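You operate a simulated robot arm through the tools that you are given. There is no shell and no other tool.

You run a simulated robot arm. Do the job below in one go: nothing can be reset, and whatever is moved stays where it is left.

TASK
Move the pouch from the latch box to the low steel frame and clamp it.
Fine: free the orange latch to slide the lid; close the lid and set the latch to HOLD again; the other pouches stay.

The check looks at the end state, three seconds after you hand in, the way a careful person would. Anything else that was tipped, shoved, dropped, spilled or broken makes it a failure. A push-on lid holds only when it is set on centred and level and pressed home; a screw cap is set on level and turned clockwise until tight.

THE ROBOT
A 6-joint arm with a two-finger parallel gripper, fixed in place. Base frame: the origin is on the floor under the middle of its stand, x ahead of it, y to its left, z up. Units: cm, degrees, N and s.
With the tool pointing down near the work surface it reaches from about 14 to 64 cm from the base axis. Its first joint turns from -166.0 to 166.0 degrees. Payload 1.57 kg.
The tool frame sits at the grasp point between the pads (the TCP): z along the fingers, y along the line on which they close. The tips reach 3 cm beyond it. The gripper opens to 11 cm. The fingers are 2.4 cm wide and 1.2 cm thick; the gripper's body (4.8 by 11.2 cm) begins 7.8 cm behind the TCP.
Orientation is told as [roll, pitch, yaw] about the base's x, y, z axes, in that order, counted from this pose: with the fingers straight down and closing along the base's y, the tool's x points along the base's -x, its y along +y and its z along -z.

THE INTERFACE
- The arm moves only by the tool step_arm. Its argument "series" is a list of rows, each a list of 7 numbers: the shift along the tool's x, y, z in cm, then the turn, a rotation vector about the tool's x, y, z in degrees, then the finger opening in cm, from 0 to 11. In form: [[dx, dy, dz, rx, ry, rz, jaw], ...]. A call has 1 to 20 rows; each row is the pose to reach, as a shift and turn from the pose commanded when the call began, along the tool's axes at that moment. A row lasts 0.2 s, in which the tool goes at most 5 cm and 8.6 degrees; a call with a longer step from one row to the next is refused whole, and so is a gripper value outside its range. Where a pose cannot be reached the arm comes as near as it can. A force on the tool above 40 N (or 10 N above the force at the start of the call, whichever is more), or a blocked arm, ends the call early, and 0.2 s more pass. The fingers move at their own pace (about 10.8 cm/s each) and stop on an object; they squeeze with about 43 N. The grip force told is the motor's: it shows also when the fingers shut on nothing. Time passes only in rows, and 0.2 s behind the last, so rows that repeat a pose let the fingers close. It gives the time, the measured TCP pose, the force on the tool (base axes), the opening and the grip force at its end, in the units of the frame above (readings bear some noise), with the torque about the TCP (base axes, N m) and any sound that the robot's microphone picked up.
- Cameras (640 x 400 px; columns grow to the right, rows downward): "scene" is fixed at [39.93, -49.49, 155.11]; the picture's right is [0.35, 0.94, 0.00], its down [0.92, -0.34, -0.20] and it looks along [-0.19, 0.07, -0.98] (base axes); focal length 224 px, centre (320, 200). "wrist" rides on the gripper at [7, 1.6, -14.1] in the tool frame; the picture's right is [-0.23, 0.97, 0.00], its down [-0.85, -0.20, -0.48] and it looks along [-0.47, -0.11, 0.88] (tool axes); focal length 222 px, centre (320, 200).
- capture(camera): a new picture of that camera. No time passes.
- lift_body(by): moves the trunk up (or, below 0, down) by that many cm; the arm rides with it, the base frame stays. It gives what a move gives, with no picture.
- probe_pixels(camera, pixels): there is no depth. For up to 12 entries [column, row, z] of the newest picture of that camera ("zoom" is the newest enlarged one), the place [x, y] in the base frame at which the ray of that pixel passes the height z, good to about 0.2 cm, but the place of the scene camera against the robot may be out by one fixed shift of up to 1.8 cm in any direction. No time passes.
- inspect(camera, box): a new picture of the part [left, top, right, bottom] of that camera's present view, enlarged. No time passes.
- job_done(): hands the job in; it is judged then, once.

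Leave the gripper open and the arm clear of the work at the hand-in unless told otherwise.

The tools are called after ">>>" as a command line: name --pt "numbers of a row" for each row, then --argument value for the rest, lists and objects as JSON in quotes. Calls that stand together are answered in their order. step_arm: Moves the arm, as the interface text tells. Its arguments: {"type":"object","properties":{"series":{"type":"array","items":{"type":"array","items":{"type":"number"}}}},"required":["series"]} The other tools are called the same way: lift_body (by) moves the trunk up or down; capture (camera) takes a picture; probe_pixels (camera, pixels) gives the place at which the rays of pixels pass given heights; inspect (camera, box) takes an enlarged picture of a part of a camera's view; job_done () hands the job in.

At the start:

```text
time_s: 0.0
eef_pos: [-1.22, -51.01, 105.55]
tcp_rot: [0.0, 0.0, 0.1]
wrist_force: [0.2, -0.3, -0.6]
ft_torque: [0.02, -0.02, -0.03]
grip_width: 11.0
gripper_force: 0.0
trunk travel left (down, up): [-20.0, 39.0]
```

scene: 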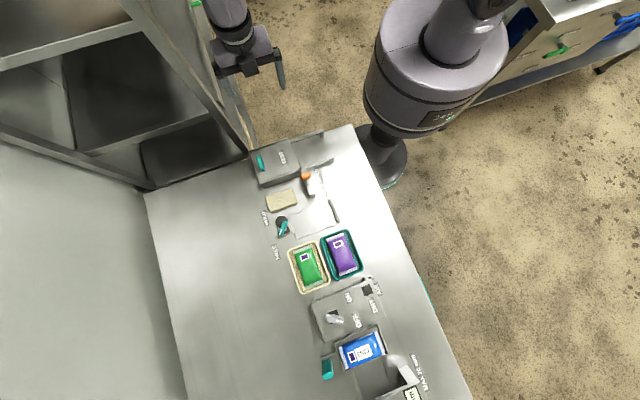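
wrist: 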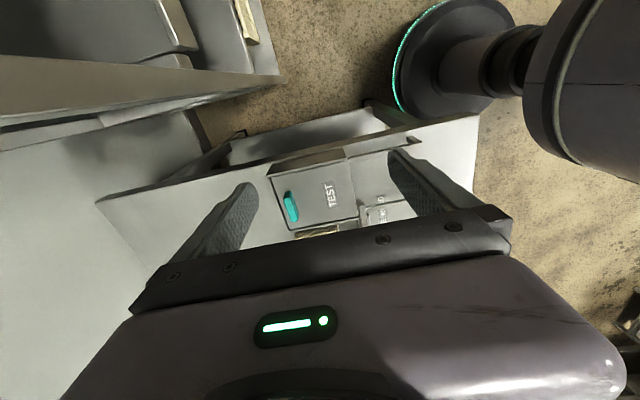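

I see a steel bench with several items: a box marked TEST, a box with an orange latch, pouches in trays, and frames. I'll enlarge parts of the scene view to read the labels before I move anything.

>>> inspect --camera "scene" --box '[240, 120, 360, 195]'

>>> inspect --camera "scene" --box '[240, 180, 380, 268]'

>>> inspect --camera "scene" --box '[290, 260, 450, 360]'

>>> inspect --camera "scene" --box '[310, 315, 446, 400]'

```text
5.33 times, centred on (300, 158) of scene
```

zoom: 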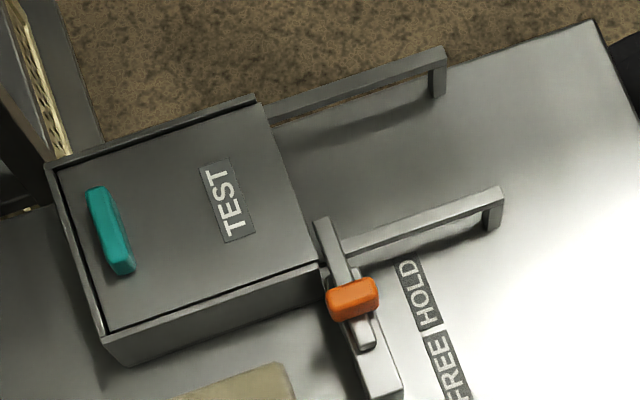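

```text
4.55 times, centred on (310, 224) of scene
```

zoom: 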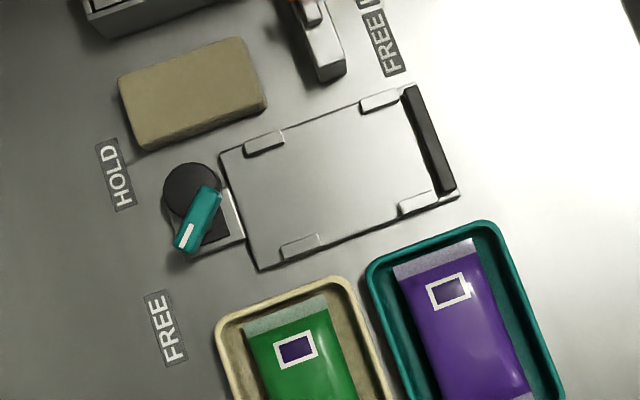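

```text
4.00 times, centred on (370, 310) of scene
```

zoom: 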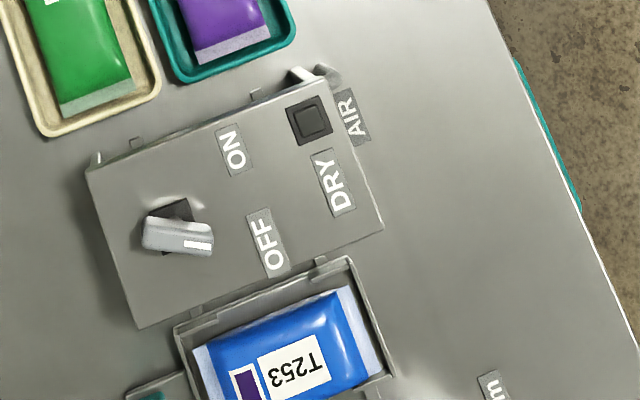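

```text
4.71 times, centred on (378, 358) of scene
```

zoom: 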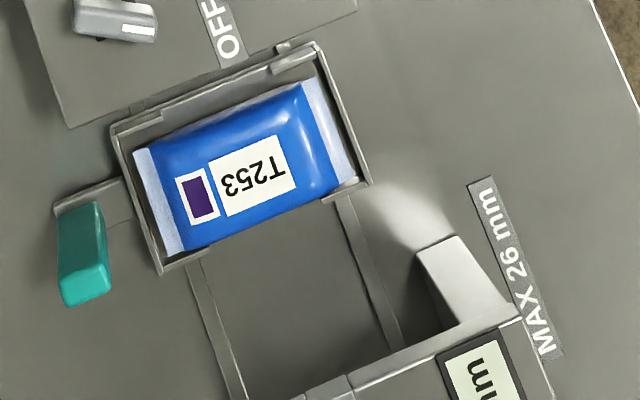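

The latch box is the one marked TEST, with the orange latch next to its HOLD/FREE label. The low frame looks like the flat plate with corner tabs and a teal cam lever marked HOLD/FREE. Next I'll enlarge the wrist view and find some bench positions at trial heights.

>>> inspect --camera "wrist" --box '[200, 80, 440, 230]'

>>> probe_pixels --camera "scene" --pixels '[[355, 125, 75], [355, 125, 85], [257, 160, 85], [283, 157, 85], [308, 178, 85], [318, 217, 80], [283, 226, 80], [335, 207, 80], [145, 193, 80], [420, 280, 80]]'

>>> probe_pixels --camera "wrist" --pixels '[[291, 207, 75], [291, 207, 80], [291, 207, 85], [291, 207, 90]]'

```text
2.67 times, centred on (320, 155) of wrist
```

zoom: 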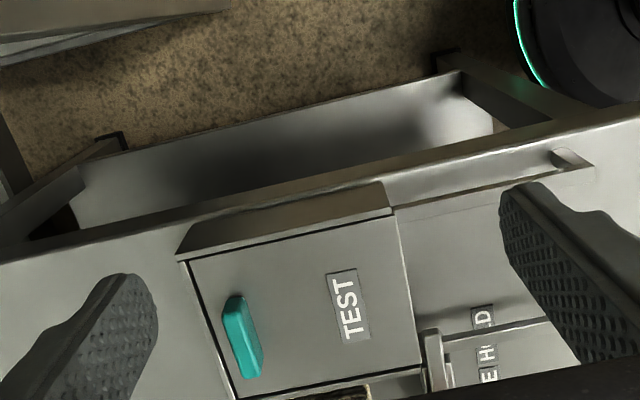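

```text
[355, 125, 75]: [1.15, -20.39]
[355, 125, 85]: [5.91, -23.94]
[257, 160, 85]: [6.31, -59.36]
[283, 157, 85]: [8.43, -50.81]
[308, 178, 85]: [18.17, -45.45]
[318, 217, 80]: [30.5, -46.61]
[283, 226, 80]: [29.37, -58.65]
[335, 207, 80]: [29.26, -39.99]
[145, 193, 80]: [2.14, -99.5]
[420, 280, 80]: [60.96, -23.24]
```

```text
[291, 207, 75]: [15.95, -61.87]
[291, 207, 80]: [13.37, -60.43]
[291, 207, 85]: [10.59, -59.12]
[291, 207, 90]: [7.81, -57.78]
```

The teal lid handle lies somewhere near (8, -58) at z≈88, and I need the heights more exactly. I'll move the open gripper about 20 cm along +x at this height to look down on the frame area and compare the two views.

>>> step_arm --pt "-4 0 0 0 0 0 11" --pt "-8 0 0 0 0 0 11" --pt "-12 0 0 0 0 0 11" --pt "-16 0 0 0 0 0 11" --pt "-20 0 0 0 0 0 11" --pt "-20 0 0 0 0 0 11"

>>> capture --camera "wrist"

```text
time_s: 1.4
eef_pos: [18.68, -50.99, 105.68]
tcp_rot: [0.0, 0.1, 0.0]
wrist_force: [-1.2, 0.3, 0.4]
ft_torque: [0.0, -0.02, -0.04]
grip_width: 11.03
gripper_force: 0.0
trunk travel left (down, up): [-20.0, 39.0]
```

```text
taken
```

wrist: 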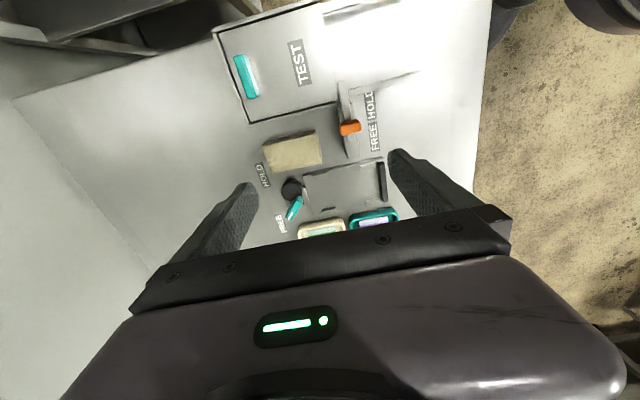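

Now the whole working area shows: the latch box at the top, the orange latch at (350,127), and the frame around (342,185) with the teal lever at (294,207). I'll enlarge these and probe at several heights so I can triangulate.

>>> inspect --camera "wrist" --box '[230, 90, 420, 240]'

>>> inspect --camera "wrist" --box '[200, 0, 440, 150]'

>>> probe_pixels --camera "wrist" --pixels '[[247, 77, 80], [247, 77, 85], [247, 77, 90], [350, 127, 80], [350, 127, 85], [350, 127, 90], [382, 181, 80], [382, 181, 85], [291, 188, 80], [291, 188, 85]]'

```text
2.67 times, centred on (325, 165) of wrist
```

zoom: 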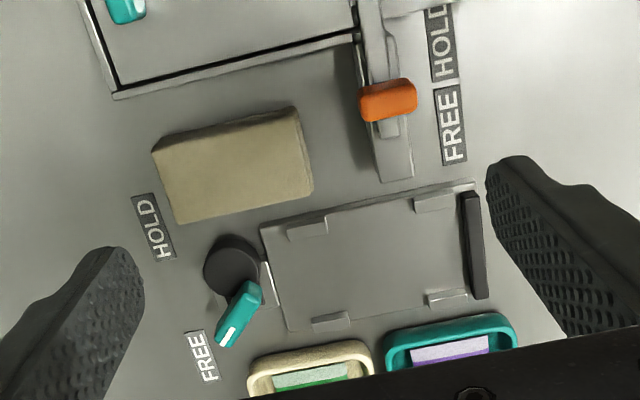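

```text
2.67 times, centred on (320, 75) of wrist
```

zoom: 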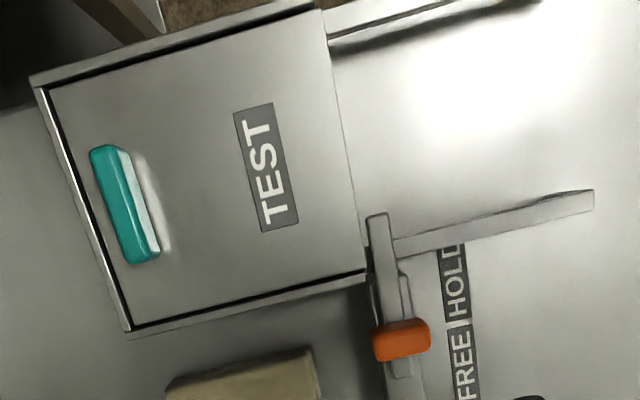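

```text
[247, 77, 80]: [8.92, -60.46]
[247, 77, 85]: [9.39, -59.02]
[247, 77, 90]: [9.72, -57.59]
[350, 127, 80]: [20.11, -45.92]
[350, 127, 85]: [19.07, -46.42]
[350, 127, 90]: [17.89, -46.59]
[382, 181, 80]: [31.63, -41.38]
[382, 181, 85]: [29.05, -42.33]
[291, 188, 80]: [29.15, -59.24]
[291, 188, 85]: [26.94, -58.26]
```

The handle triangulates to about (9.5, -58.5, 87). Next I'll probe the lid corners, the rail, the latch and its labels in the newest zoom to get the box's axes.

>>> probe_pixels --camera "zoom" --pixels '[[50, 92, 85], [322, 15, 85], [362, 268, 85], [130, 326, 85], [590, 200, 85], [400, 243, 85], [402, 340, 85], [380, 215, 85], [402, 378, 85], [96, 150, 87], [146, 260, 87], [590, 200, 82]]'

>>> capture --camera "scene"

```text
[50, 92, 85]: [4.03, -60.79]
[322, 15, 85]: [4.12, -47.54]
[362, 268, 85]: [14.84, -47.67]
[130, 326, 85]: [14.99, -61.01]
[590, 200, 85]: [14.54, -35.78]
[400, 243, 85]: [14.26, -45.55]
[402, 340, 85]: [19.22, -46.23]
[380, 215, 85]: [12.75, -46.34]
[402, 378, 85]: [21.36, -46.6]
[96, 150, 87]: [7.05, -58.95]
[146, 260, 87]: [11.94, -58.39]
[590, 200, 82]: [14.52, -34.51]
```

```text
taken
```

scene: 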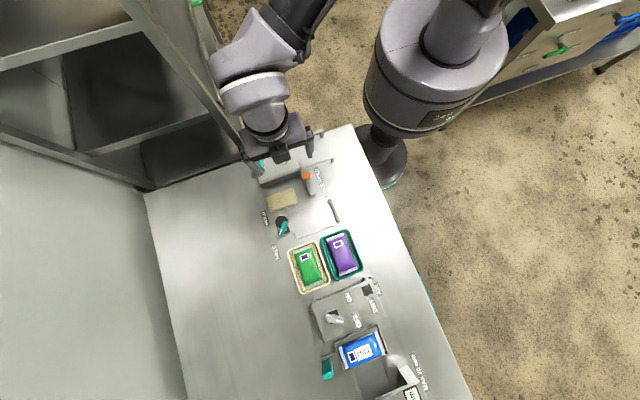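

The box lines up with the base axes. The lid spans x≈4–15 and y≈-61 to -47.6, and it slides toward +y on the rails. The orange knob at about (19.2, -46.2) slides along x. I'll go down about 9 cm for closer views of the frame clamp and the latch.

>>> step_arm --pt "0 0 4 0 0 0 11" --pt "0 0 8 0 0 0 11" --pt "0 0 9 0 0 0 11" --pt "0 0 9 0 0 0 11"

>>> capture --camera "wrist"

>>> inspect --camera "wrist" --box '[200, 60, 440, 210]'

```text
time_s: 2.4
eef_pos: [18.74, -51.11, 96.51]
tcp_rot: [0.0, 0.1, 0.0]
wrist_force: [0.5, -0.3, -0.8]
ft_torque: [0.0, 0.01, -0.01]
grip_width: 11.02
gripper_force: 0.0
trunk travel left (down, up): [-20.0, 39.0]
```

```text
taken
```

wrist: 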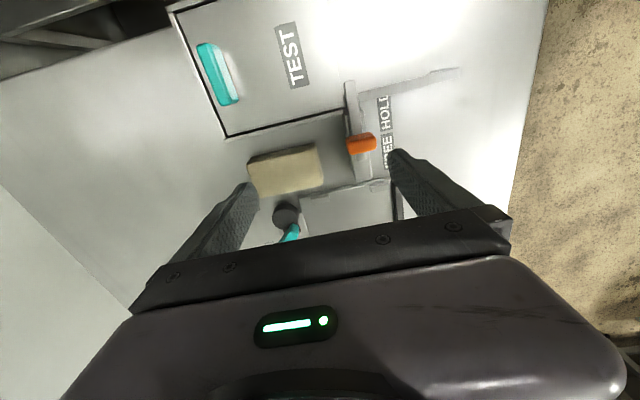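

```text
2.67 times, centred on (320, 135) of wrist
```

zoom: 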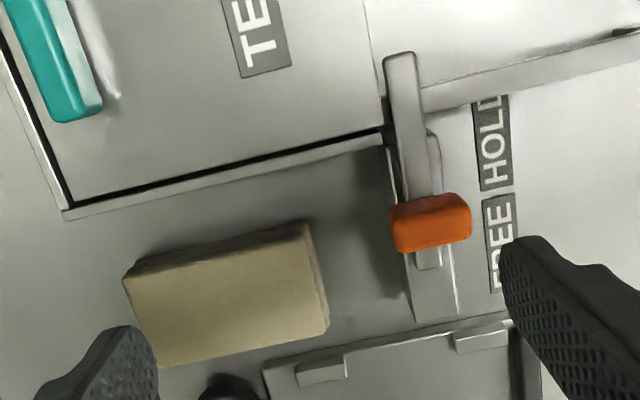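

The latch bolt runs along x, and it reaches past the lid edge at HOLD. I'll move 10 cm further in +x to look straight at the frame and its clamp, then return.

>>> probe_pixels --camera "zoom" --pixels '[[430, 222, 82], [430, 222, 85], [430, 222, 88], [400, 55, 85], [383, 130, 85], [68, 213, 85], [500, 243, 80], [497, 190, 80], [475, 105, 80], [500, 290, 80]]'

>>> step_arm --pt "-4 0 0 0 0 0 11" --pt "-8 0 0 0 0 0 11" --pt "-12 0 0 0 0 0 11" --pt "-12 0 0 0 0 0 11"

>>> capture --camera "wrist"

>>> inspect --camera "wrist" --box '[200, 70, 440, 220]'

```text
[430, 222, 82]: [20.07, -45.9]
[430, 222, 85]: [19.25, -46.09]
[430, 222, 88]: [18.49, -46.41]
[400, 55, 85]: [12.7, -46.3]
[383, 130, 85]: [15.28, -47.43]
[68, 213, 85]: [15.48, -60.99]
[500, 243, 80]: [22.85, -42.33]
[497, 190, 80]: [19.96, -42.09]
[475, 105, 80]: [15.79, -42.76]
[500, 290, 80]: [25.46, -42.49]
```

```text
time_s: 3.4
eef_pos: [30.89, -51.03, 96.47]
tcp_rot: [0.1, 0.0, 0.0]
wrist_force: [0.5, -0.5, 0.5]
ft_torque: [-0.02, 0.0, 0.04]
grip_width: 10.96
gripper_force: 0.0
trunk travel left (down, up): [-20.0, 39.0]
```

```text
taken
```

wrist: 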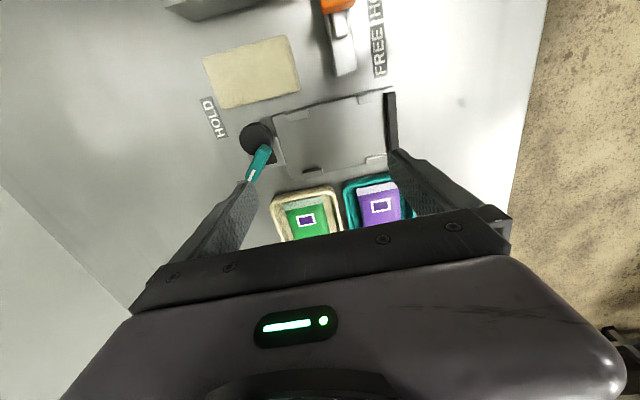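

```text
2.67 times, centred on (320, 145) of wrist
```

zoom: 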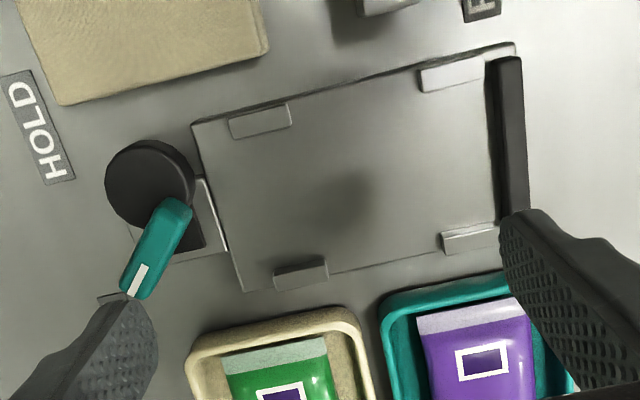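

View C triangulates the frame corner to about (26.6, -56.2, 80.8), with the bench at z≈79.3. The cam clamp is near (28.7, -59) and its teal lever currently points toward FREE. That is close to the arm's reach limit, so I'll move 8 cm toward -y at this safe height to test reach and get a clear view of the lever.

>>> step_arm --pt "0 -4 0 0 0 0 11" --pt "0 -8 0 0 0 0 11" --pt "0 -8 0 0 0 0 11"

>>> capture --camera "wrist"

>>> inspect --camera "wrist" --box '[250, 80, 410, 180]'

```text
time_s: 4.2
eef_pos: [31.0, -58.91, 96.5]
tcp_rot: [0.0, -0.1, 0.0]
wrist_force: [0.1, -0.2, -0.2]
ft_torque: [0.01, 0.03, -0.02]
grip_width: 10.99
gripper_force: 0.0
trunk travel left (down, up): [-20.0, 39.0]
```

```text
taken
```

wrist: 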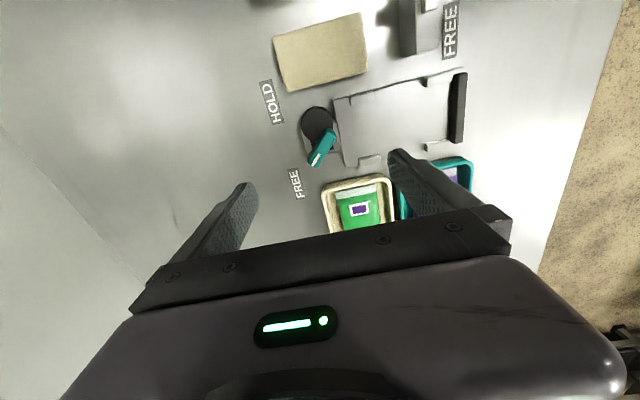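

```text
4.00 times, centred on (330, 130) of wrist
```

zoom: 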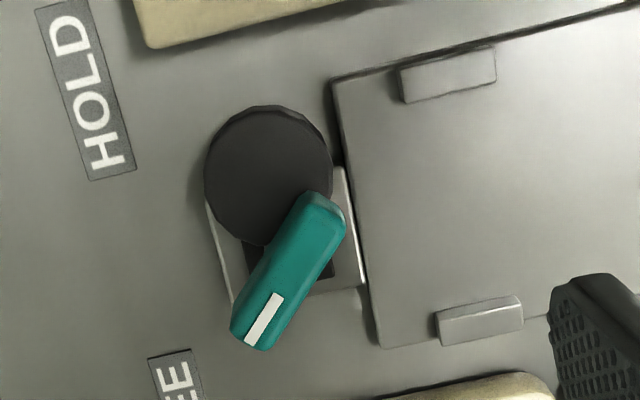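

At this height the arm reaches 66.6 cm out without trouble. The clamp is an eccentric cam, pivoting near the lever's root, with the lever now at FREE. Turning it about 90° clockwise seen from above brings it to HOLD. I'll go back toward the latch and look at it closely before gripping.

>>> step_arm --pt "4 2.4 0 0 0 0 11" --pt "8 4.8 0 0 0 0 11" --pt "12 7.2 0 0 0 0 11" --pt "16 9.6 0 0 0 0 11" --pt "20 12 0 0 0 0 11" --pt "20 12 0 0 0 0 11"

>>> capture --camera "wrist"

>>> inspect --camera "wrist" --box '[250, 100, 410, 200]'

```text
time_s: 5.6
eef_pos: [10.75, -47.0, 96.68]
tcp_rot: [0.0, 0.0, -0.1]
wrist_force: [-0.2, -0.2, -0.3]
ft_torque: [-0.01, 0.02, 0.0]
grip_width: 11.0
gripper_force: 0.0
trunk travel left (down, up): [-20.0, 39.0]
```

```text
taken
```

wrist: 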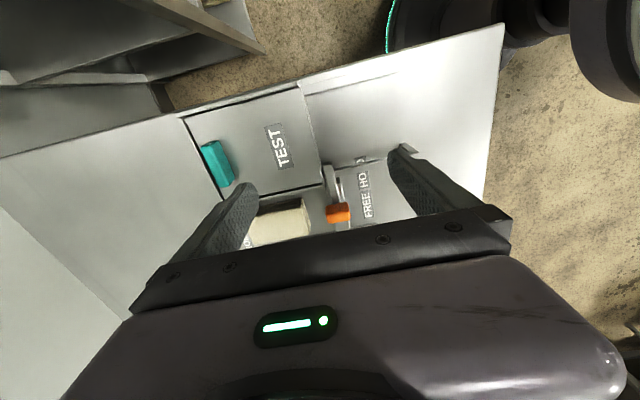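

```text
4.00 times, centred on (330, 150) of wrist
```

zoom: 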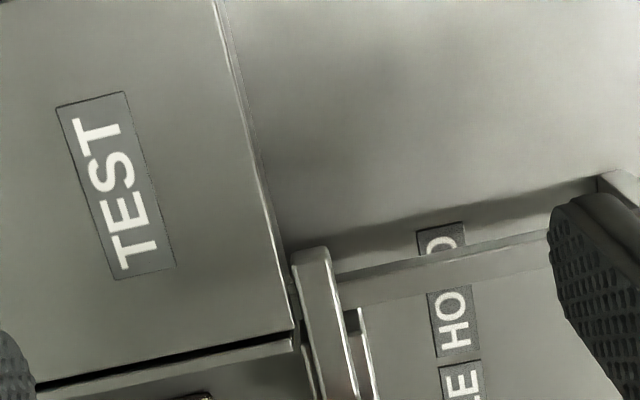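

The orange knob is at (338,212) in this view. I'll enlarge it, and also the lid and handle, to fix their heights.

>>> inspect --camera "wrist" --box '[290, 165, 386, 225]'

>>> inspect --camera "wrist" --box '[170, 90, 330, 190]'

```text
6.67 times, centred on (338, 195) of wrist
```

zoom: 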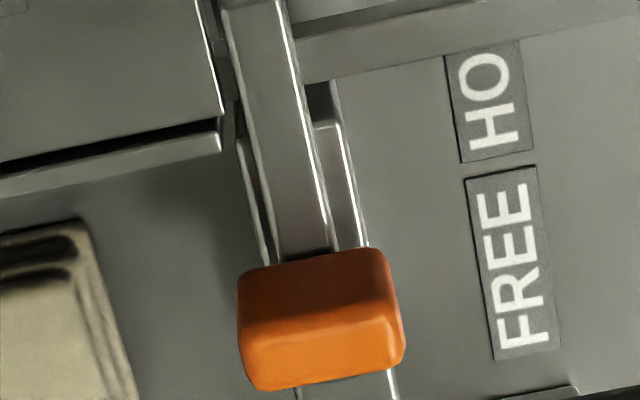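

```text
4.00 times, centred on (250, 140) of wrist
```

zoom: 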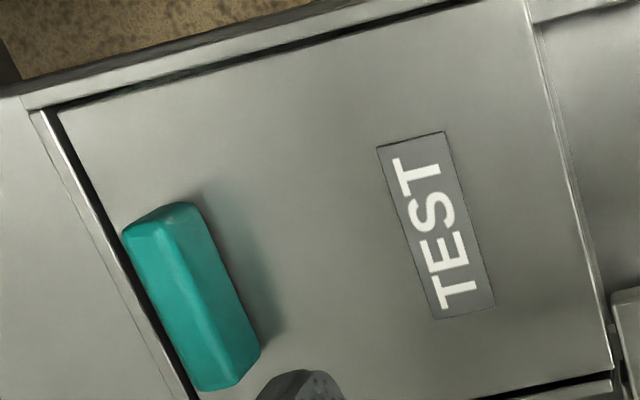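

I now have the latch knob's top centre at about (18.9, -46.6), z 86–87.6, roughly 3 cm long in y and 1.5 cm in x. The lid top is at z≈84.9. The handle top is at z≈87.6, spanning x 7.2–12 with y≈-58.3. Next I'll move over the knob with the jaws open 6 cm and go down to TCP z≈91.7, to check before gripping.

>>> step_arm --pt "-4 0.2 0 0 0 0 6" --pt "-8.15 0.4 0 0 0 0 6" --pt "-8.15 0.4 2.5 0 0 0 6" --pt "-8.15 0.4 5 0 0 0 6" --pt "-8.15 0.4 5 0 0 0 6"

>>> capture --camera "wrist"

>>> inspect --camera "wrist" --box '[260, 110, 404, 200]'

```text
time_s: 6.8
eef_pos: [18.98, -46.38, 91.56]
tcp_rot: [0.0, 0.0, 0.1]
wrist_force: [0.5, 0.8, 0.6]
ft_torque: [0.02, -0.02, 0.0]
grip_width: 6.01
gripper_force: 0.1
trunk travel left (down, up): [-20.0, 39.0]
```

```text
taken
```

wrist: 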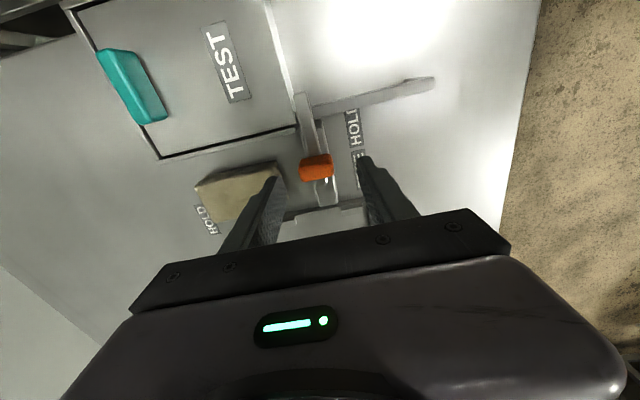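

```text
4.44 times, centred on (332, 155) of wrist
```

zoom: 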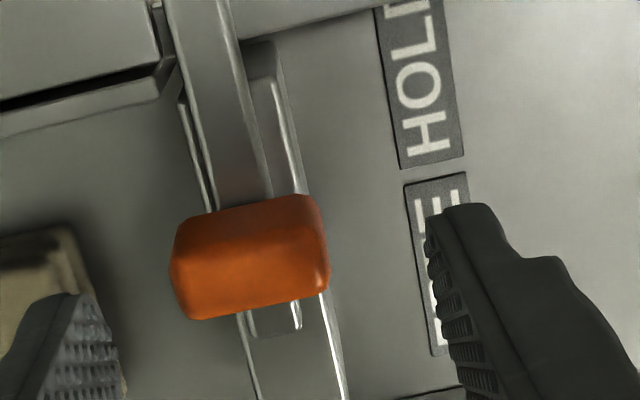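

The knob sits between the fingers, at about (18.6, -46.7). I'll shift a few millimetres, go down to TCP z≈89.1 so the tips straddle the knob, and then close.

>>> step_arm --pt "0.4 -0.3 1 0 0 0 6" --pt "0.4 -0.3 2 0 0 0 6" --pt "0.4 -0.3 2.5 0 0 0 6" --pt "0.4 -0.3 2.5 0 0 0 6"

>>> step_arm --pt "0 0 0 0 0 0 3.5" --pt "0 0 0 0 0 0 2" --pt "0 0 0 0 0 0 2" --pt "0 0 0 0 0 0 2"

>>> inspect --camera "wrist" --box '[240, 110, 400, 210]'

```text
time_s: 7.8
eef_pos: [18.54, -46.85, 89.21]
tcp_rot: [0.0, -0.1, 0.0]
wrist_force: [0.4, 0.6, 0.7]
ft_torque: [-0.01, -0.03, -0.03]
grip_width: 6.0
gripper_force: 0.1
trunk travel left (down, up): [-20.0, 39.0]
```

```text
time_s: 8.8
eef_pos: [18.44, -46.66, 89.18]
tcp_rot: [0.1, 0.1, 0.0]
wrist_force: [-0.4, 14.8, -6.1]
ft_torque: [0.24, -0.1, 0.0]
grip_width: 2.99
gripper_force: 38.9
trunk travel left (down, up): [-20.0, 39.0]
```

```text
4.00 times, centred on (320, 160) of wrist
```

zoom: 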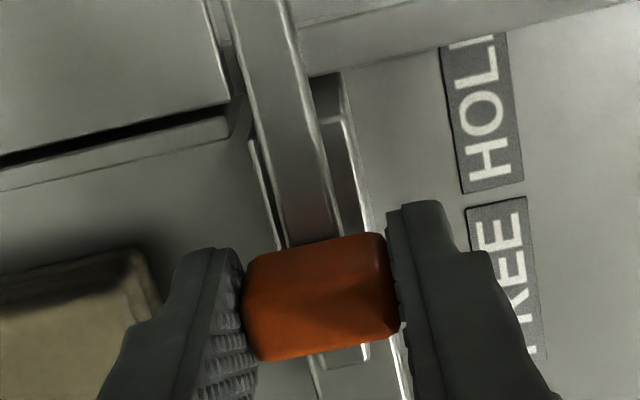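

The knob is gripped, 2.99 cm wide. There is a side load of +14.8 N in y from being slightly off-centre, so I'll ease the tool +0.15 cm in y. Then I'll slide the knob toward FREE (+x) in small steps.

>>> step_arm --pt "0 0.15 0 0 0 0 2" --pt "-0.4 0.15 0 0 0 0 2" --pt "-0.8 0.15 0 0 0 0 2" --pt "-1.2 0.15 0 0 0 0 2" --pt "-1.6 0.15 0 0 0 0 2" --pt "-2.0 0.15 0 0 0 0 2"

>>> inspect --camera "wrist" --box '[240, 80, 400, 180]'

```text
time_s: 10.2
eef_pos: [20.64, -46.65, 89.07]
tcp_rot: [0.1, 0.1, 0.0]
wrist_force: [-0.8, 21.2, -24.5]
ft_torque: [0.19, -0.03, 0.07]
grip_width: 2.91
gripper_force: 39.3
trunk travel left (down, up): [-20.0, 39.0]
```

```text
4.00 times, centred on (320, 130) of wrist
```

zoom: 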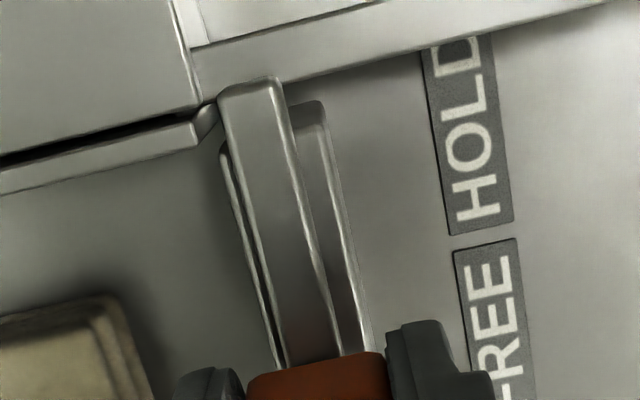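

The bolt is following the knob with almost no resistance along x. Its tip has come back to x≈14.8, about level with the lid edge. I'll ease the side and vertical load slightly and go on toward FREE.

>>> step_arm --pt "0 0.08 0.08 0 0 0 2" --pt "-0.3 0.08 0.08 0 0 0 2" --pt "-0.6 0.08 0.08 0 0 0 2" --pt "-0.9 0.08 0.08 0 0 0 2" --pt "-1.2 0.08 0.08 0 0 0 2" --pt "-1.5 0.08 0.08 0 0 0 2"

>>> inspect --camera "wrist" --box '[240, 80, 400, 180]'

```text
time_s: 11.6
eef_pos: [21.99, -46.54, 89.17]
tcp_rot: [-0.1, 0.0, 0.0]
wrist_force: [-2.5, 8.6, -5.2]
ft_torque: [0.17, -0.12, 0.04]
grip_width: 2.93
gripper_force: 39.2
trunk travel left (down, up): [-20.0, 39.0]
```

```text
4.00 times, centred on (320, 130) of wrist
```

zoom: 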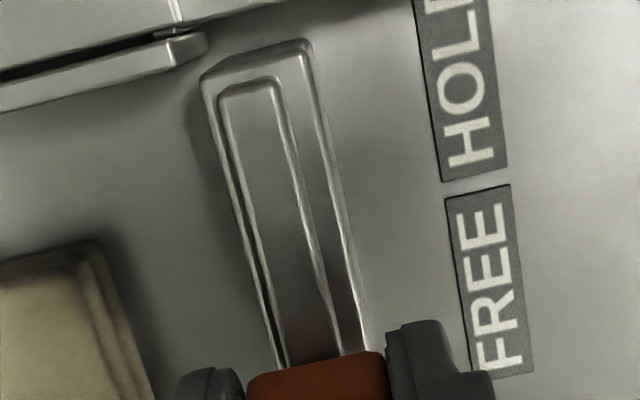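

The bolt is now fully clear of the lid and box corner, with the knob at x≈22. I'll push up to 0.6 cm more to see whether it meets its end stop.

>>> step_arm --pt "-0.2 0.04 0 0 0 0 2" --pt "-0.4 0.04 0 0 0 0 2" --pt "-0.6 0.04 0 0 0 0 2"

```text
time_s: 12.4
eef_pos: [22.41, -46.64, 89.13]
tcp_rot: [0.0, -0.1, 0.0]
wrist_force: [-27.7, -0.8, -1.0]
ft_torque: [0.05, 0.64, 0.01]
grip_width: 2.97
gripper_force: 39.5
trunk travel left (down, up): [-20.0, 39.0]
```

The end stop shows at x≈22.4, with -27.7 N, so the latch is fully at FREE after about 3.9 cm of travel. I'll back off slightly to unload it, open to 6 cm and rise.

>>> step_arm --pt "0.2 0 0 0 0 0 2" --pt "0.2 0 0 0 0 0 4" --pt "0.2 0 0 0 0 0 6" --pt "0.2 0 0 0 0 0 6" --pt "0.2 0 -3 0 0 0 6" --pt "0.2 0 -7.5 0 0 0 6" --pt "0.2 0 -7.5 0 0 0 6"

>>> capture --camera "wrist"

```text
time_s: 14.0
eef_pos: [22.33, -46.64, 96.57]
tcp_rot: [0.0, 0.0, 0.1]
wrist_force: [0.0, -0.1, 0.0]
ft_torque: [-0.02, 0.01, -0.02]
grip_width: 6.01
gripper_force: 0.0
trunk travel left (down, up): [-20.0, 39.0]
```

```text
taken
```

wrist: 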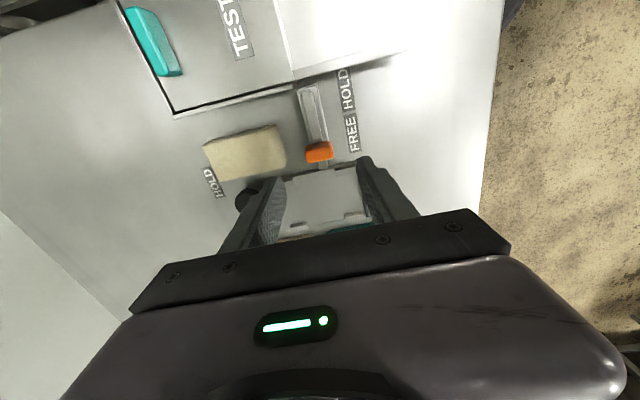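

The latch is at FREE, at (319,152), and the bolt is clear of the lid. Next I'll move above the lid's teal handle at about (9.6, -58.3) and check its position.

>>> step_arm --pt "3.2 -2.9 0 0 0 0 5" --pt "6.4 -5.8 0 0 0 0 5" --pt "9.6 -8.7 0 0 0 0 5" --pt "12.73 -11.66 0 0 0 0 5" --pt "12.73 -11.66 3 0 0 0 5" --pt "12.73 -11.66 3 0 0 0 5"

>>> capture --camera "wrist"

>>> inspect --camera "wrist" --box '[220, 110, 412, 230]'

```text
time_s: 15.4
eef_pos: [9.57, -58.28, 93.63]
tcp_rot: [0.0, 0.0, 0.0]
wrist_force: [-0.2, -0.5, -0.1]
ft_torque: [0.0, 0.02, 0.04]
grip_width: 5.03
gripper_force: 0.1
trunk travel left (down, up): [-20.0, 39.0]
```

```text
taken
```

wrist: 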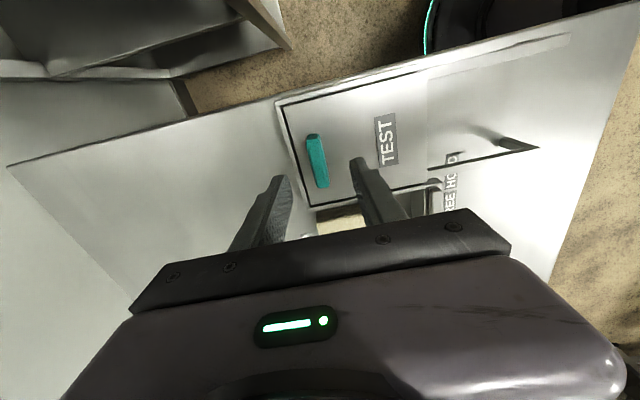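

```text
3.33 times, centred on (316, 170) of wrist
```

zoom: 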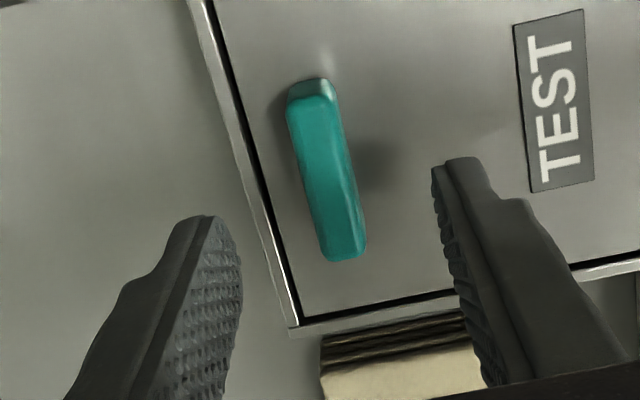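

The handle is centred between the fingers at about (9.55, -58.55). I'll shift -0.25 cm in y, narrow the jaws to 3.6, go down to TCP z≈88.9 and grip it.

>>> step_arm --pt "0 -0.25 1.5 0 0 0 3.6" --pt "0 -0.25 3 0 0 0 3.6" --pt "0 -0.25 4 0 0 0 3.6" --pt "0 -0.25 4.7 0 0 0 3.6" --pt "0 -0.25 4.7 0 0 0 3.6"

>>> inspect --camera "wrist" --box '[220, 110, 412, 230]'

```text
time_s: 16.6
eef_pos: [9.83, -58.57, 88.91]
tcp_rot: [0.0, 0.0, -0.1]
wrist_force: [-0.8, 0.6, -0.3]
ft_torque: [0.02, -0.02, -0.01]
grip_width: 3.58
gripper_force: 0.1
trunk travel left (down, up): [-20.0, 39.0]
```

```text
3.33 times, centred on (316, 170) of wrist
```

zoom: 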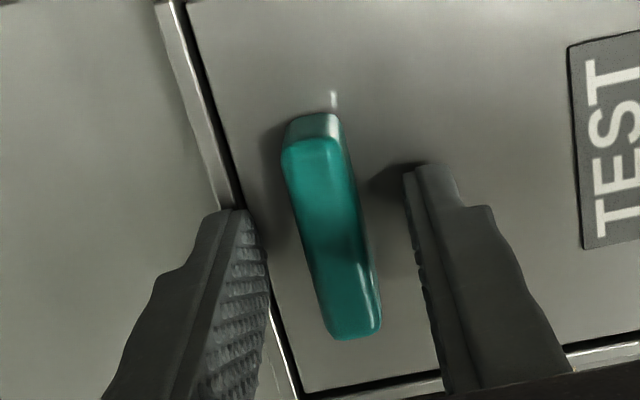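

No contact yet, and the handle stands between the pads. I'll close on it now.

>>> step_arm --pt "0 0 0 0 0 0 1.5" --pt "0 0 0 0 0 0 0.5" --pt "0 0 0 0 0 0 0.5" --pt "0 0 0 0 0 0 0.5"

```text
time_s: 17.6
eef_pos: [9.78, -58.44, 88.86]
tcp_rot: [0.1, 0.0, -0.1]
wrist_force: [0.0, 6.7, -3.3]
ft_torque: [0.11, -0.07, 0.03]
grip_width: 1.39
gripper_force: 30.3
trunk travel left (down, up): [-20.0, 39.0]
```

The handle is gripped, 1.39 cm wide. I'll slide the lid toward +y slowly, 3 cm first, then check the forces.

>>> step_arm --pt "0 0.2 0 0 0 0 0.5" --pt "0 0.5 0 0 0 0 0.5" --pt "0 1.0 0 0 0 0 0.5" --pt "0 1.5 0 0 0 0 0.5" --pt "0 2.0 0 0 0 0 0.5" --pt "0 2.5 0 0 0 0 0.5" --pt "0 3.0 0 0 0 0 0.5"

>>> capture --camera "wrist"

```text
time_s: 19.2
eef_pos: [9.8, -55.39, 88.88]
tcp_rot: [0.0, -0.1, 0.0]
wrist_force: [-2.0, -1.4, -1.8]
ft_torque: [-0.08, -0.1, 0.04]
grip_width: 1.39
gripper_force: 30.6
trunk travel left (down, up): [-20.0, 39.0]
```

```text
taken
```

wrist: 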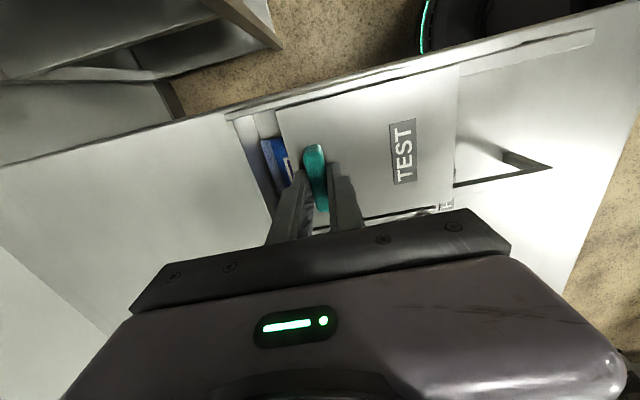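

The lid slides easily, and a blue pouch is showing inside the box. I'll slide on toward the open end.

>>> step_arm --pt "0 0.6 0 0 0 0 0.5" --pt "0 1.2 0 0 0 0 0.5" --pt "0 1.8 0 0 0 0 0.5" --pt "0 2.4 0 0 0 0 0.5" --pt "0 3.0 0 0 0 0 0.5" --pt "0 3.6 0 0 0 0 0.5" --pt "0 4.2 0 0 0 0 0.5" --pt "0 4.8 0 0 0 0 0.5" --pt "0 5.4 0 0 0 0 0.5" --pt "0 6.0 0 0 0 0 0.5" --pt "0 6.6 0 0 0 0 0.5" --pt "0 7.2 0 0 0 0 0.5"

>>> capture --camera "wrist"

>>> capture --camera "scene"

```text
time_s: 21.8
eef_pos: [9.82, -48.3, 88.85]
tcp_rot: [-0.1, 0.0, 0.0]
wrist_force: [-1.6, 1.2, 4.0]
ft_torque: [-0.01, 0.03, 0.05]
grip_width: 1.39
gripper_force: 30.4
trunk travel left (down, up): [-20.0, 39.0]
```

```text
taken
```

wrist: 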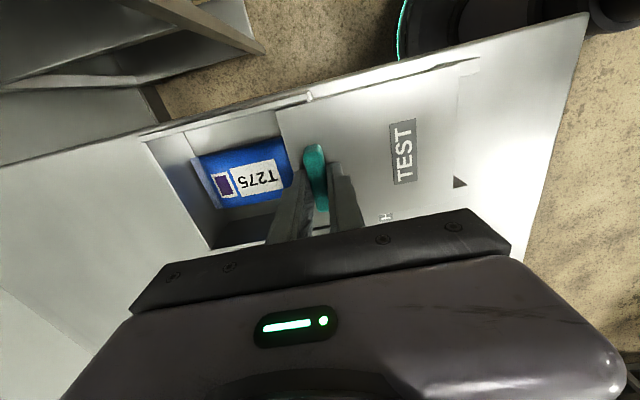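

```text
taken
```

scene: 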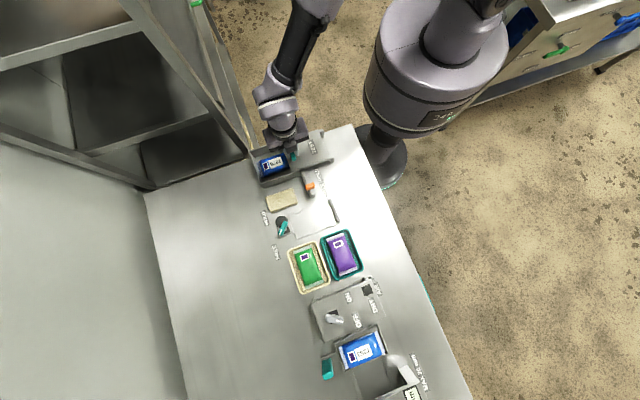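

The pouch T275 now lies mostly uncovered, and the lid has moved 10.2 cm. I'll slide up to 1.8 cm more in small steps, watching for the end stop.

>>> step_arm --pt "0 0.3 0 0 0 0 0.5" --pt "0 0.6 0 0 0 0 0.5" --pt "0 0.9 0 0 0 0 0.5" --pt "0 1.2 0 0 0 0 0.5" --pt "0 1.5 0 0 0 0 0.5"

>>> inspect --camera "wrist" --box '[130, 40, 450, 240]'

>>> inspect --camera "scene" --box '[240, 120, 360, 195]'

```text
time_s: 23.0
eef_pos: [9.71, -46.86, 88.98]
tcp_rot: [0.0, 0.0, -0.1]
wrist_force: [1.3, 0.1, 0.7]
ft_torque: [-0.04, -0.1, 0.09]
grip_width: 1.37
gripper_force: 30.5
trunk travel left (down, up): [-20.0, 39.0]
```

```text
2.00 times, centred on (290, 140) of wrist
```

zoom: 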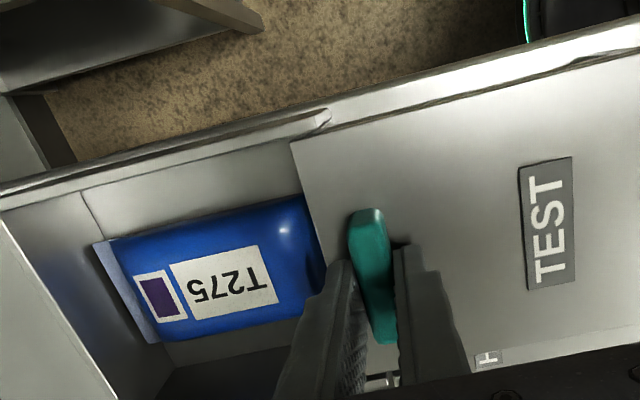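

```text
5.33 times, centred on (300, 158) of scene
```

zoom: 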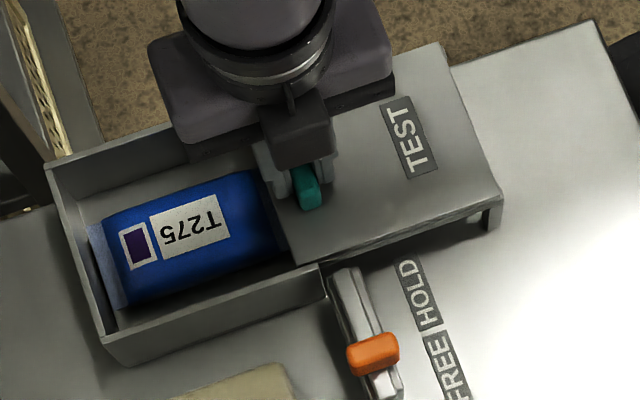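

No stop yet, and the lid edge is about level with the rail ends. I'll try 0.5 cm more, very gently, to feel for a stop, and no further.

>>> step_arm --pt "0 0.15 0 0 0 0 0.5" --pt "0 0.3 0 0 0 0 0.5" --pt "0 0.45 0 0 0 0 0.5"

>>> inspect --camera "scene" --box '[250, 125, 346, 185]'

```text
time_s: 23.8
eef_pos: [9.8, -46.47, 88.84]
tcp_rot: [-0.1, 0.0, 0.1]
wrist_force: [0.6, -7.0, 4.9]
ft_torque: [0.04, 0.49, -0.02]
grip_width: 1.39
gripper_force: 30.0
trunk travel left (down, up): [-20.0, 39.0]
```

```text
6.67 times, centred on (298, 155) of scene
```

zoom: 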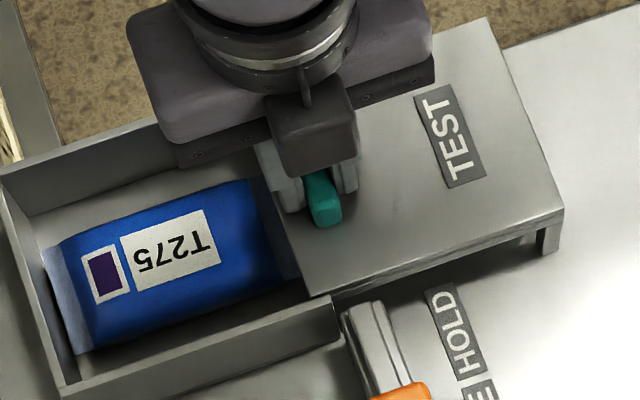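

-7 N shows in y, so the lid has reached its stop after about 12 cm of travel. I'll unload slightly, open to 3.6 and rise clear.

>>> step_arm --pt "0 -0.08 0 0 0 0 0.5" --pt "0 -0.08 0 0 0 0 2.5" --pt "0 -0.08 0 0 0 0 3.6" --pt "0 -0.08 0 0 0 0 3.6" --pt "0 -0.08 -3 0 0 0 3.6" --pt "0 -0.08 -7.5 0 0 0 3.6" --pt "0 -0.08 -12 0 0 0 11" --pt "0 -0.08 -12 0 0 0 11"

>>> capture --camera "wrist"

```text
time_s: 25.6
eef_pos: [10.06, -46.57, 101.22]
tcp_rot: [-0.1, 0.0, 0.0]
wrist_force: [-0.9, 1.0, -0.6]
ft_torque: [0.03, 0.0, -0.02]
grip_width: 10.99
gripper_force: 0.1
trunk travel left (down, up): [-20.0, 39.0]
```

```text
taken
```

wrist: 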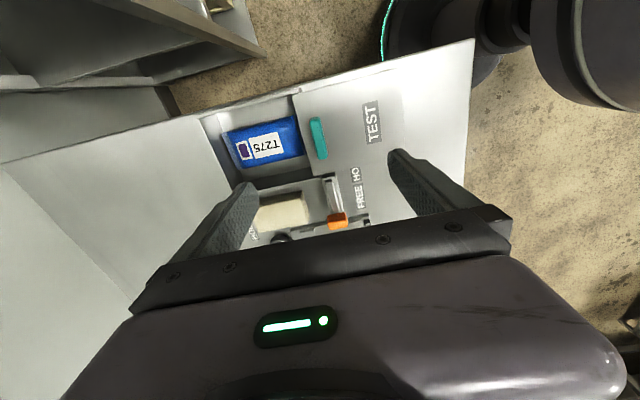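

The lid is open and released. I'll move to about (3, -55) at this height to see straight down into the box.

>>> step_arm --pt "2.5 -3 0 0 0 0 11" --pt "5 -6 0 0 0 0 11" --pt "7 -8.5 0 0 0 0 11" --pt "7 -8.5 0 0 0 0 11"

>>> capture --camera "wrist"

>>> inspect --camera "wrist" --box '[230, 90, 422, 210]'

```text
time_s: 26.6
eef_pos: [2.91, -54.94, 100.75]
tcp_rot: [0.0, 0.1, -0.1]
wrist_force: [-0.4, -0.3, -0.7]
ft_torque: [0.02, 0.02, -0.01]
grip_width: 11.01
gripper_force: 0.1
trunk travel left (down, up): [-20.0, 39.0]
```

```text
taken
```

wrist: 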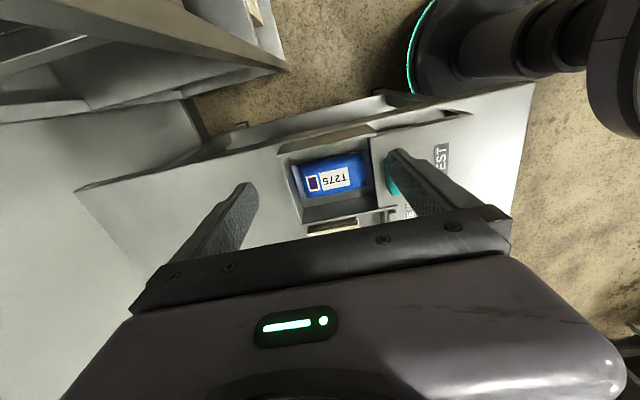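

```text
3.33 times, centred on (326, 150) of wrist
```

zoom: 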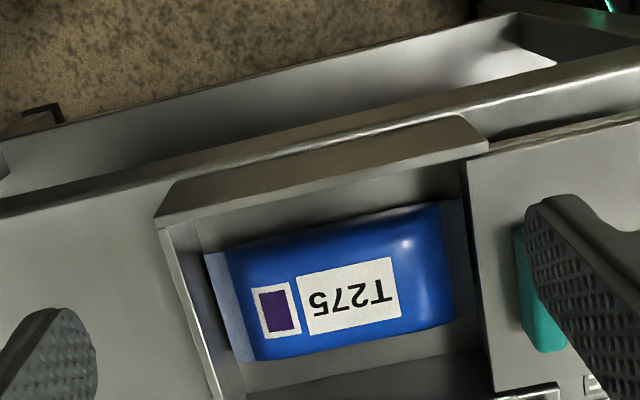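

Looking into the box, the pouch spans about y -60.3 to -48.3 and x 6.6 to 12.4, with its top at z≈84. The lid edge sits at y≈-48.6, right by the pouch's +y end. I'll grip it across its width (x), so I'll move over its centre at (9.5, -54.35) and turn the tool 90° to yaw -90.

>>> step_arm --pt "-0.6 0.05 0 0 0 8.2 11" --pt "-1.2 0.1 0 0 0 16.4 11" --pt "-1.8 0.16 0 0 0 24.6 11" --pt "-2.4 0.21 0 0 0 32.8 11" --pt "-3.0 0.27 0 0 0 41 11" --pt "-3.6 0.32 0 0 0 49.2 11" --pt "-4.2 0.38 0 0 0 57.4 11" --pt "-4.8 0.43 0 0 0 65.6 11" --pt "-5.4 0.49 0 0 0 73.8 11" --pt "-6.0 0.54 0 0 0 82 11" --pt "-6.6 0.6 0 0 0 90 11" --pt "-6.6 0.6 0 0 0 90 11"

>>> capture --camera "wrist"

>>> inspect --camera "wrist" --box '[230, 90, 422, 210]'

```text
time_s: 29.2
eef_pos: [9.33, -54.38, 100.97]
tcp_rot: [0.0, 0.0, -90.1]
wrist_force: [-0.1, 1.0, -0.1]
ft_torque: [-0.04, -0.01, -0.02]
grip_width: 11.02
gripper_force: 0.0
trunk travel left (down, up): [-20.0, 39.0]
```

```text
taken
```

wrist: 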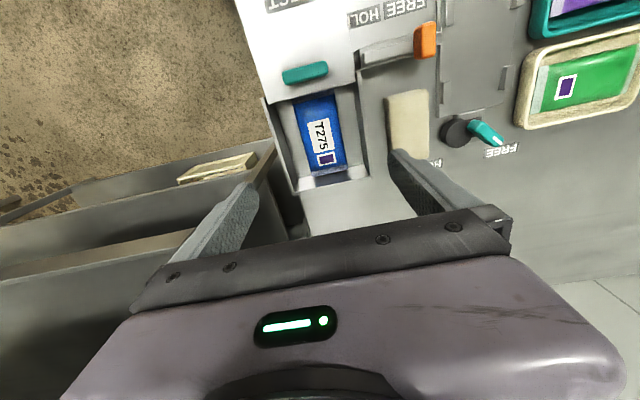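

```text
3.33 times, centred on (326, 150) of wrist
```

zoom: 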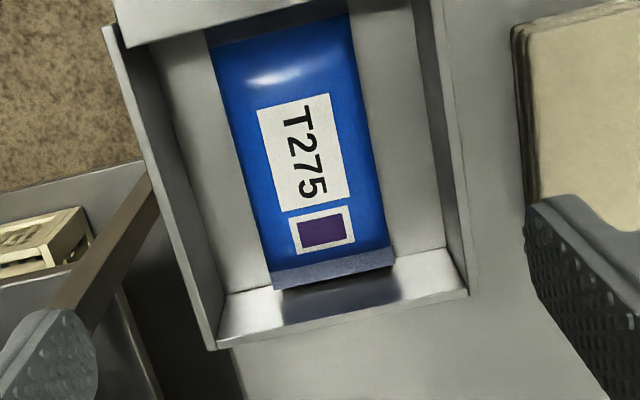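

The box's inner width is about 4.1 to 15.1 in x, with its floor near z≈80.7. The pouch spans x 6.75–12.4, so its centre is at x≈9.6. The fingers fit on both sides with the jaws at 7 cm. I'll go down to TCP z≈88.5 first and check clearance.

>>> step_arm --pt "0 0.25 4 0 0 0 7" --pt "0 0.25 8 0 0 0 7" --pt "0 0.25 11 0 0 0 7" --pt "0 0.25 12.4 0 0 0 7" --pt "0 0.25 12.4 0 0 0 7"

>>> capture --camera "wrist"

>>> inspect --camera "wrist" --box '[200, 80, 440, 230]'

```text
time_s: 30.4
eef_pos: [9.48, -54.22, 88.47]
tcp_rot: [0.0, -0.1, -90.0]
wrist_force: [0.4, 0.7, 0.3]
ft_torque: [0.01, -0.02, 0.02]
grip_width: 6.99
gripper_force: 0.1
trunk travel left (down, up): [-20.0, 39.0]
```

```text
taken
```

wrist: 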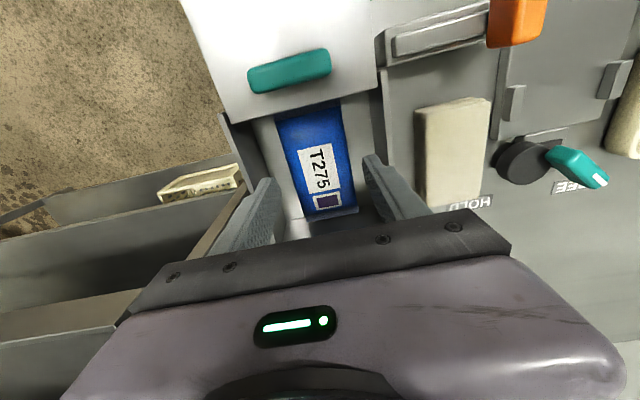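

```text
2.67 times, centred on (320, 155) of wrist
```

zoom: 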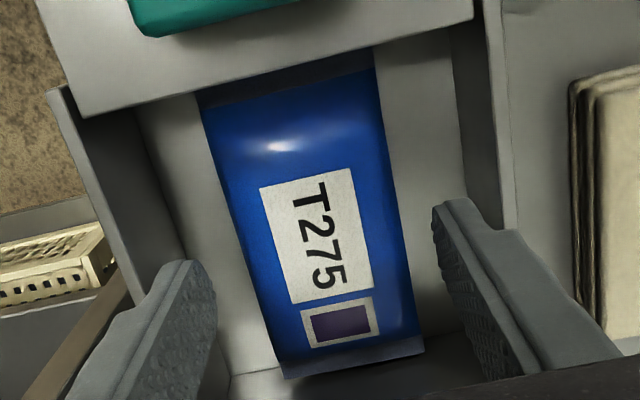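

The pouch lies centred between the fingers with clear gaps. I'll go down in small steps to TCP z≈84.4, with the tips about 0.6 cm above the box floor, and watch the force.

>>> step_arm --pt "0 0.08 1 0 0 0 7" --pt "0 0.08 2 0 0 0 7" --pt "0 0.08 3 0 0 0 7" --pt "0 0.08 3.6 0 0 0 7" --pt "0 0.08 4.1 0 0 0 7" --pt "0 0.08 4.1 0 0 0 7"

>>> capture --camera "wrist"

```text
time_s: 31.8
eef_pos: [9.71, -54.28, 84.44]
tcp_rot: [0.1, 0.0, -90.0]
wrist_force: [0.0, -0.5, -0.1]
ft_torque: [0.02, -0.02, -0.01]
grip_width: 6.99
gripper_force: 0.0
trunk travel left (down, up): [-20.0, 39.0]
```

```text
taken
```

wrist: 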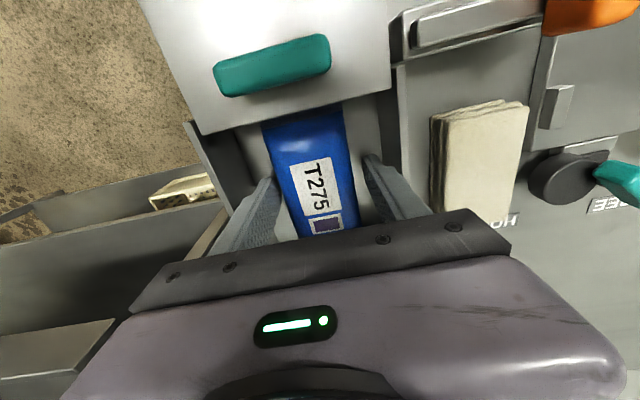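

No contact. I'll close in stages with a modest squeeze so the pouch isn't crushed.

>>> step_arm --pt "0 0 0 0 0 0 6.2" --pt "0 0 0 0 0 0 5.8" --pt "0 0 0 0 0 0 5.4" --pt "0 0 0 0 0 0 5.2" --pt "0 0 0 0 0 0 5.2"

```text
time_s: 33.0
eef_pos: [9.76, -54.27, 84.43]
tcp_rot: [0.0, -0.1, -90.0]
wrist_force: [0.0, 0.4, 0.8]
ft_torque: [-0.01, 0.03, 0.01]
grip_width: 5.9
gripper_force: 42.9
trunk travel left (down, up): [-20.0, 39.0]
```

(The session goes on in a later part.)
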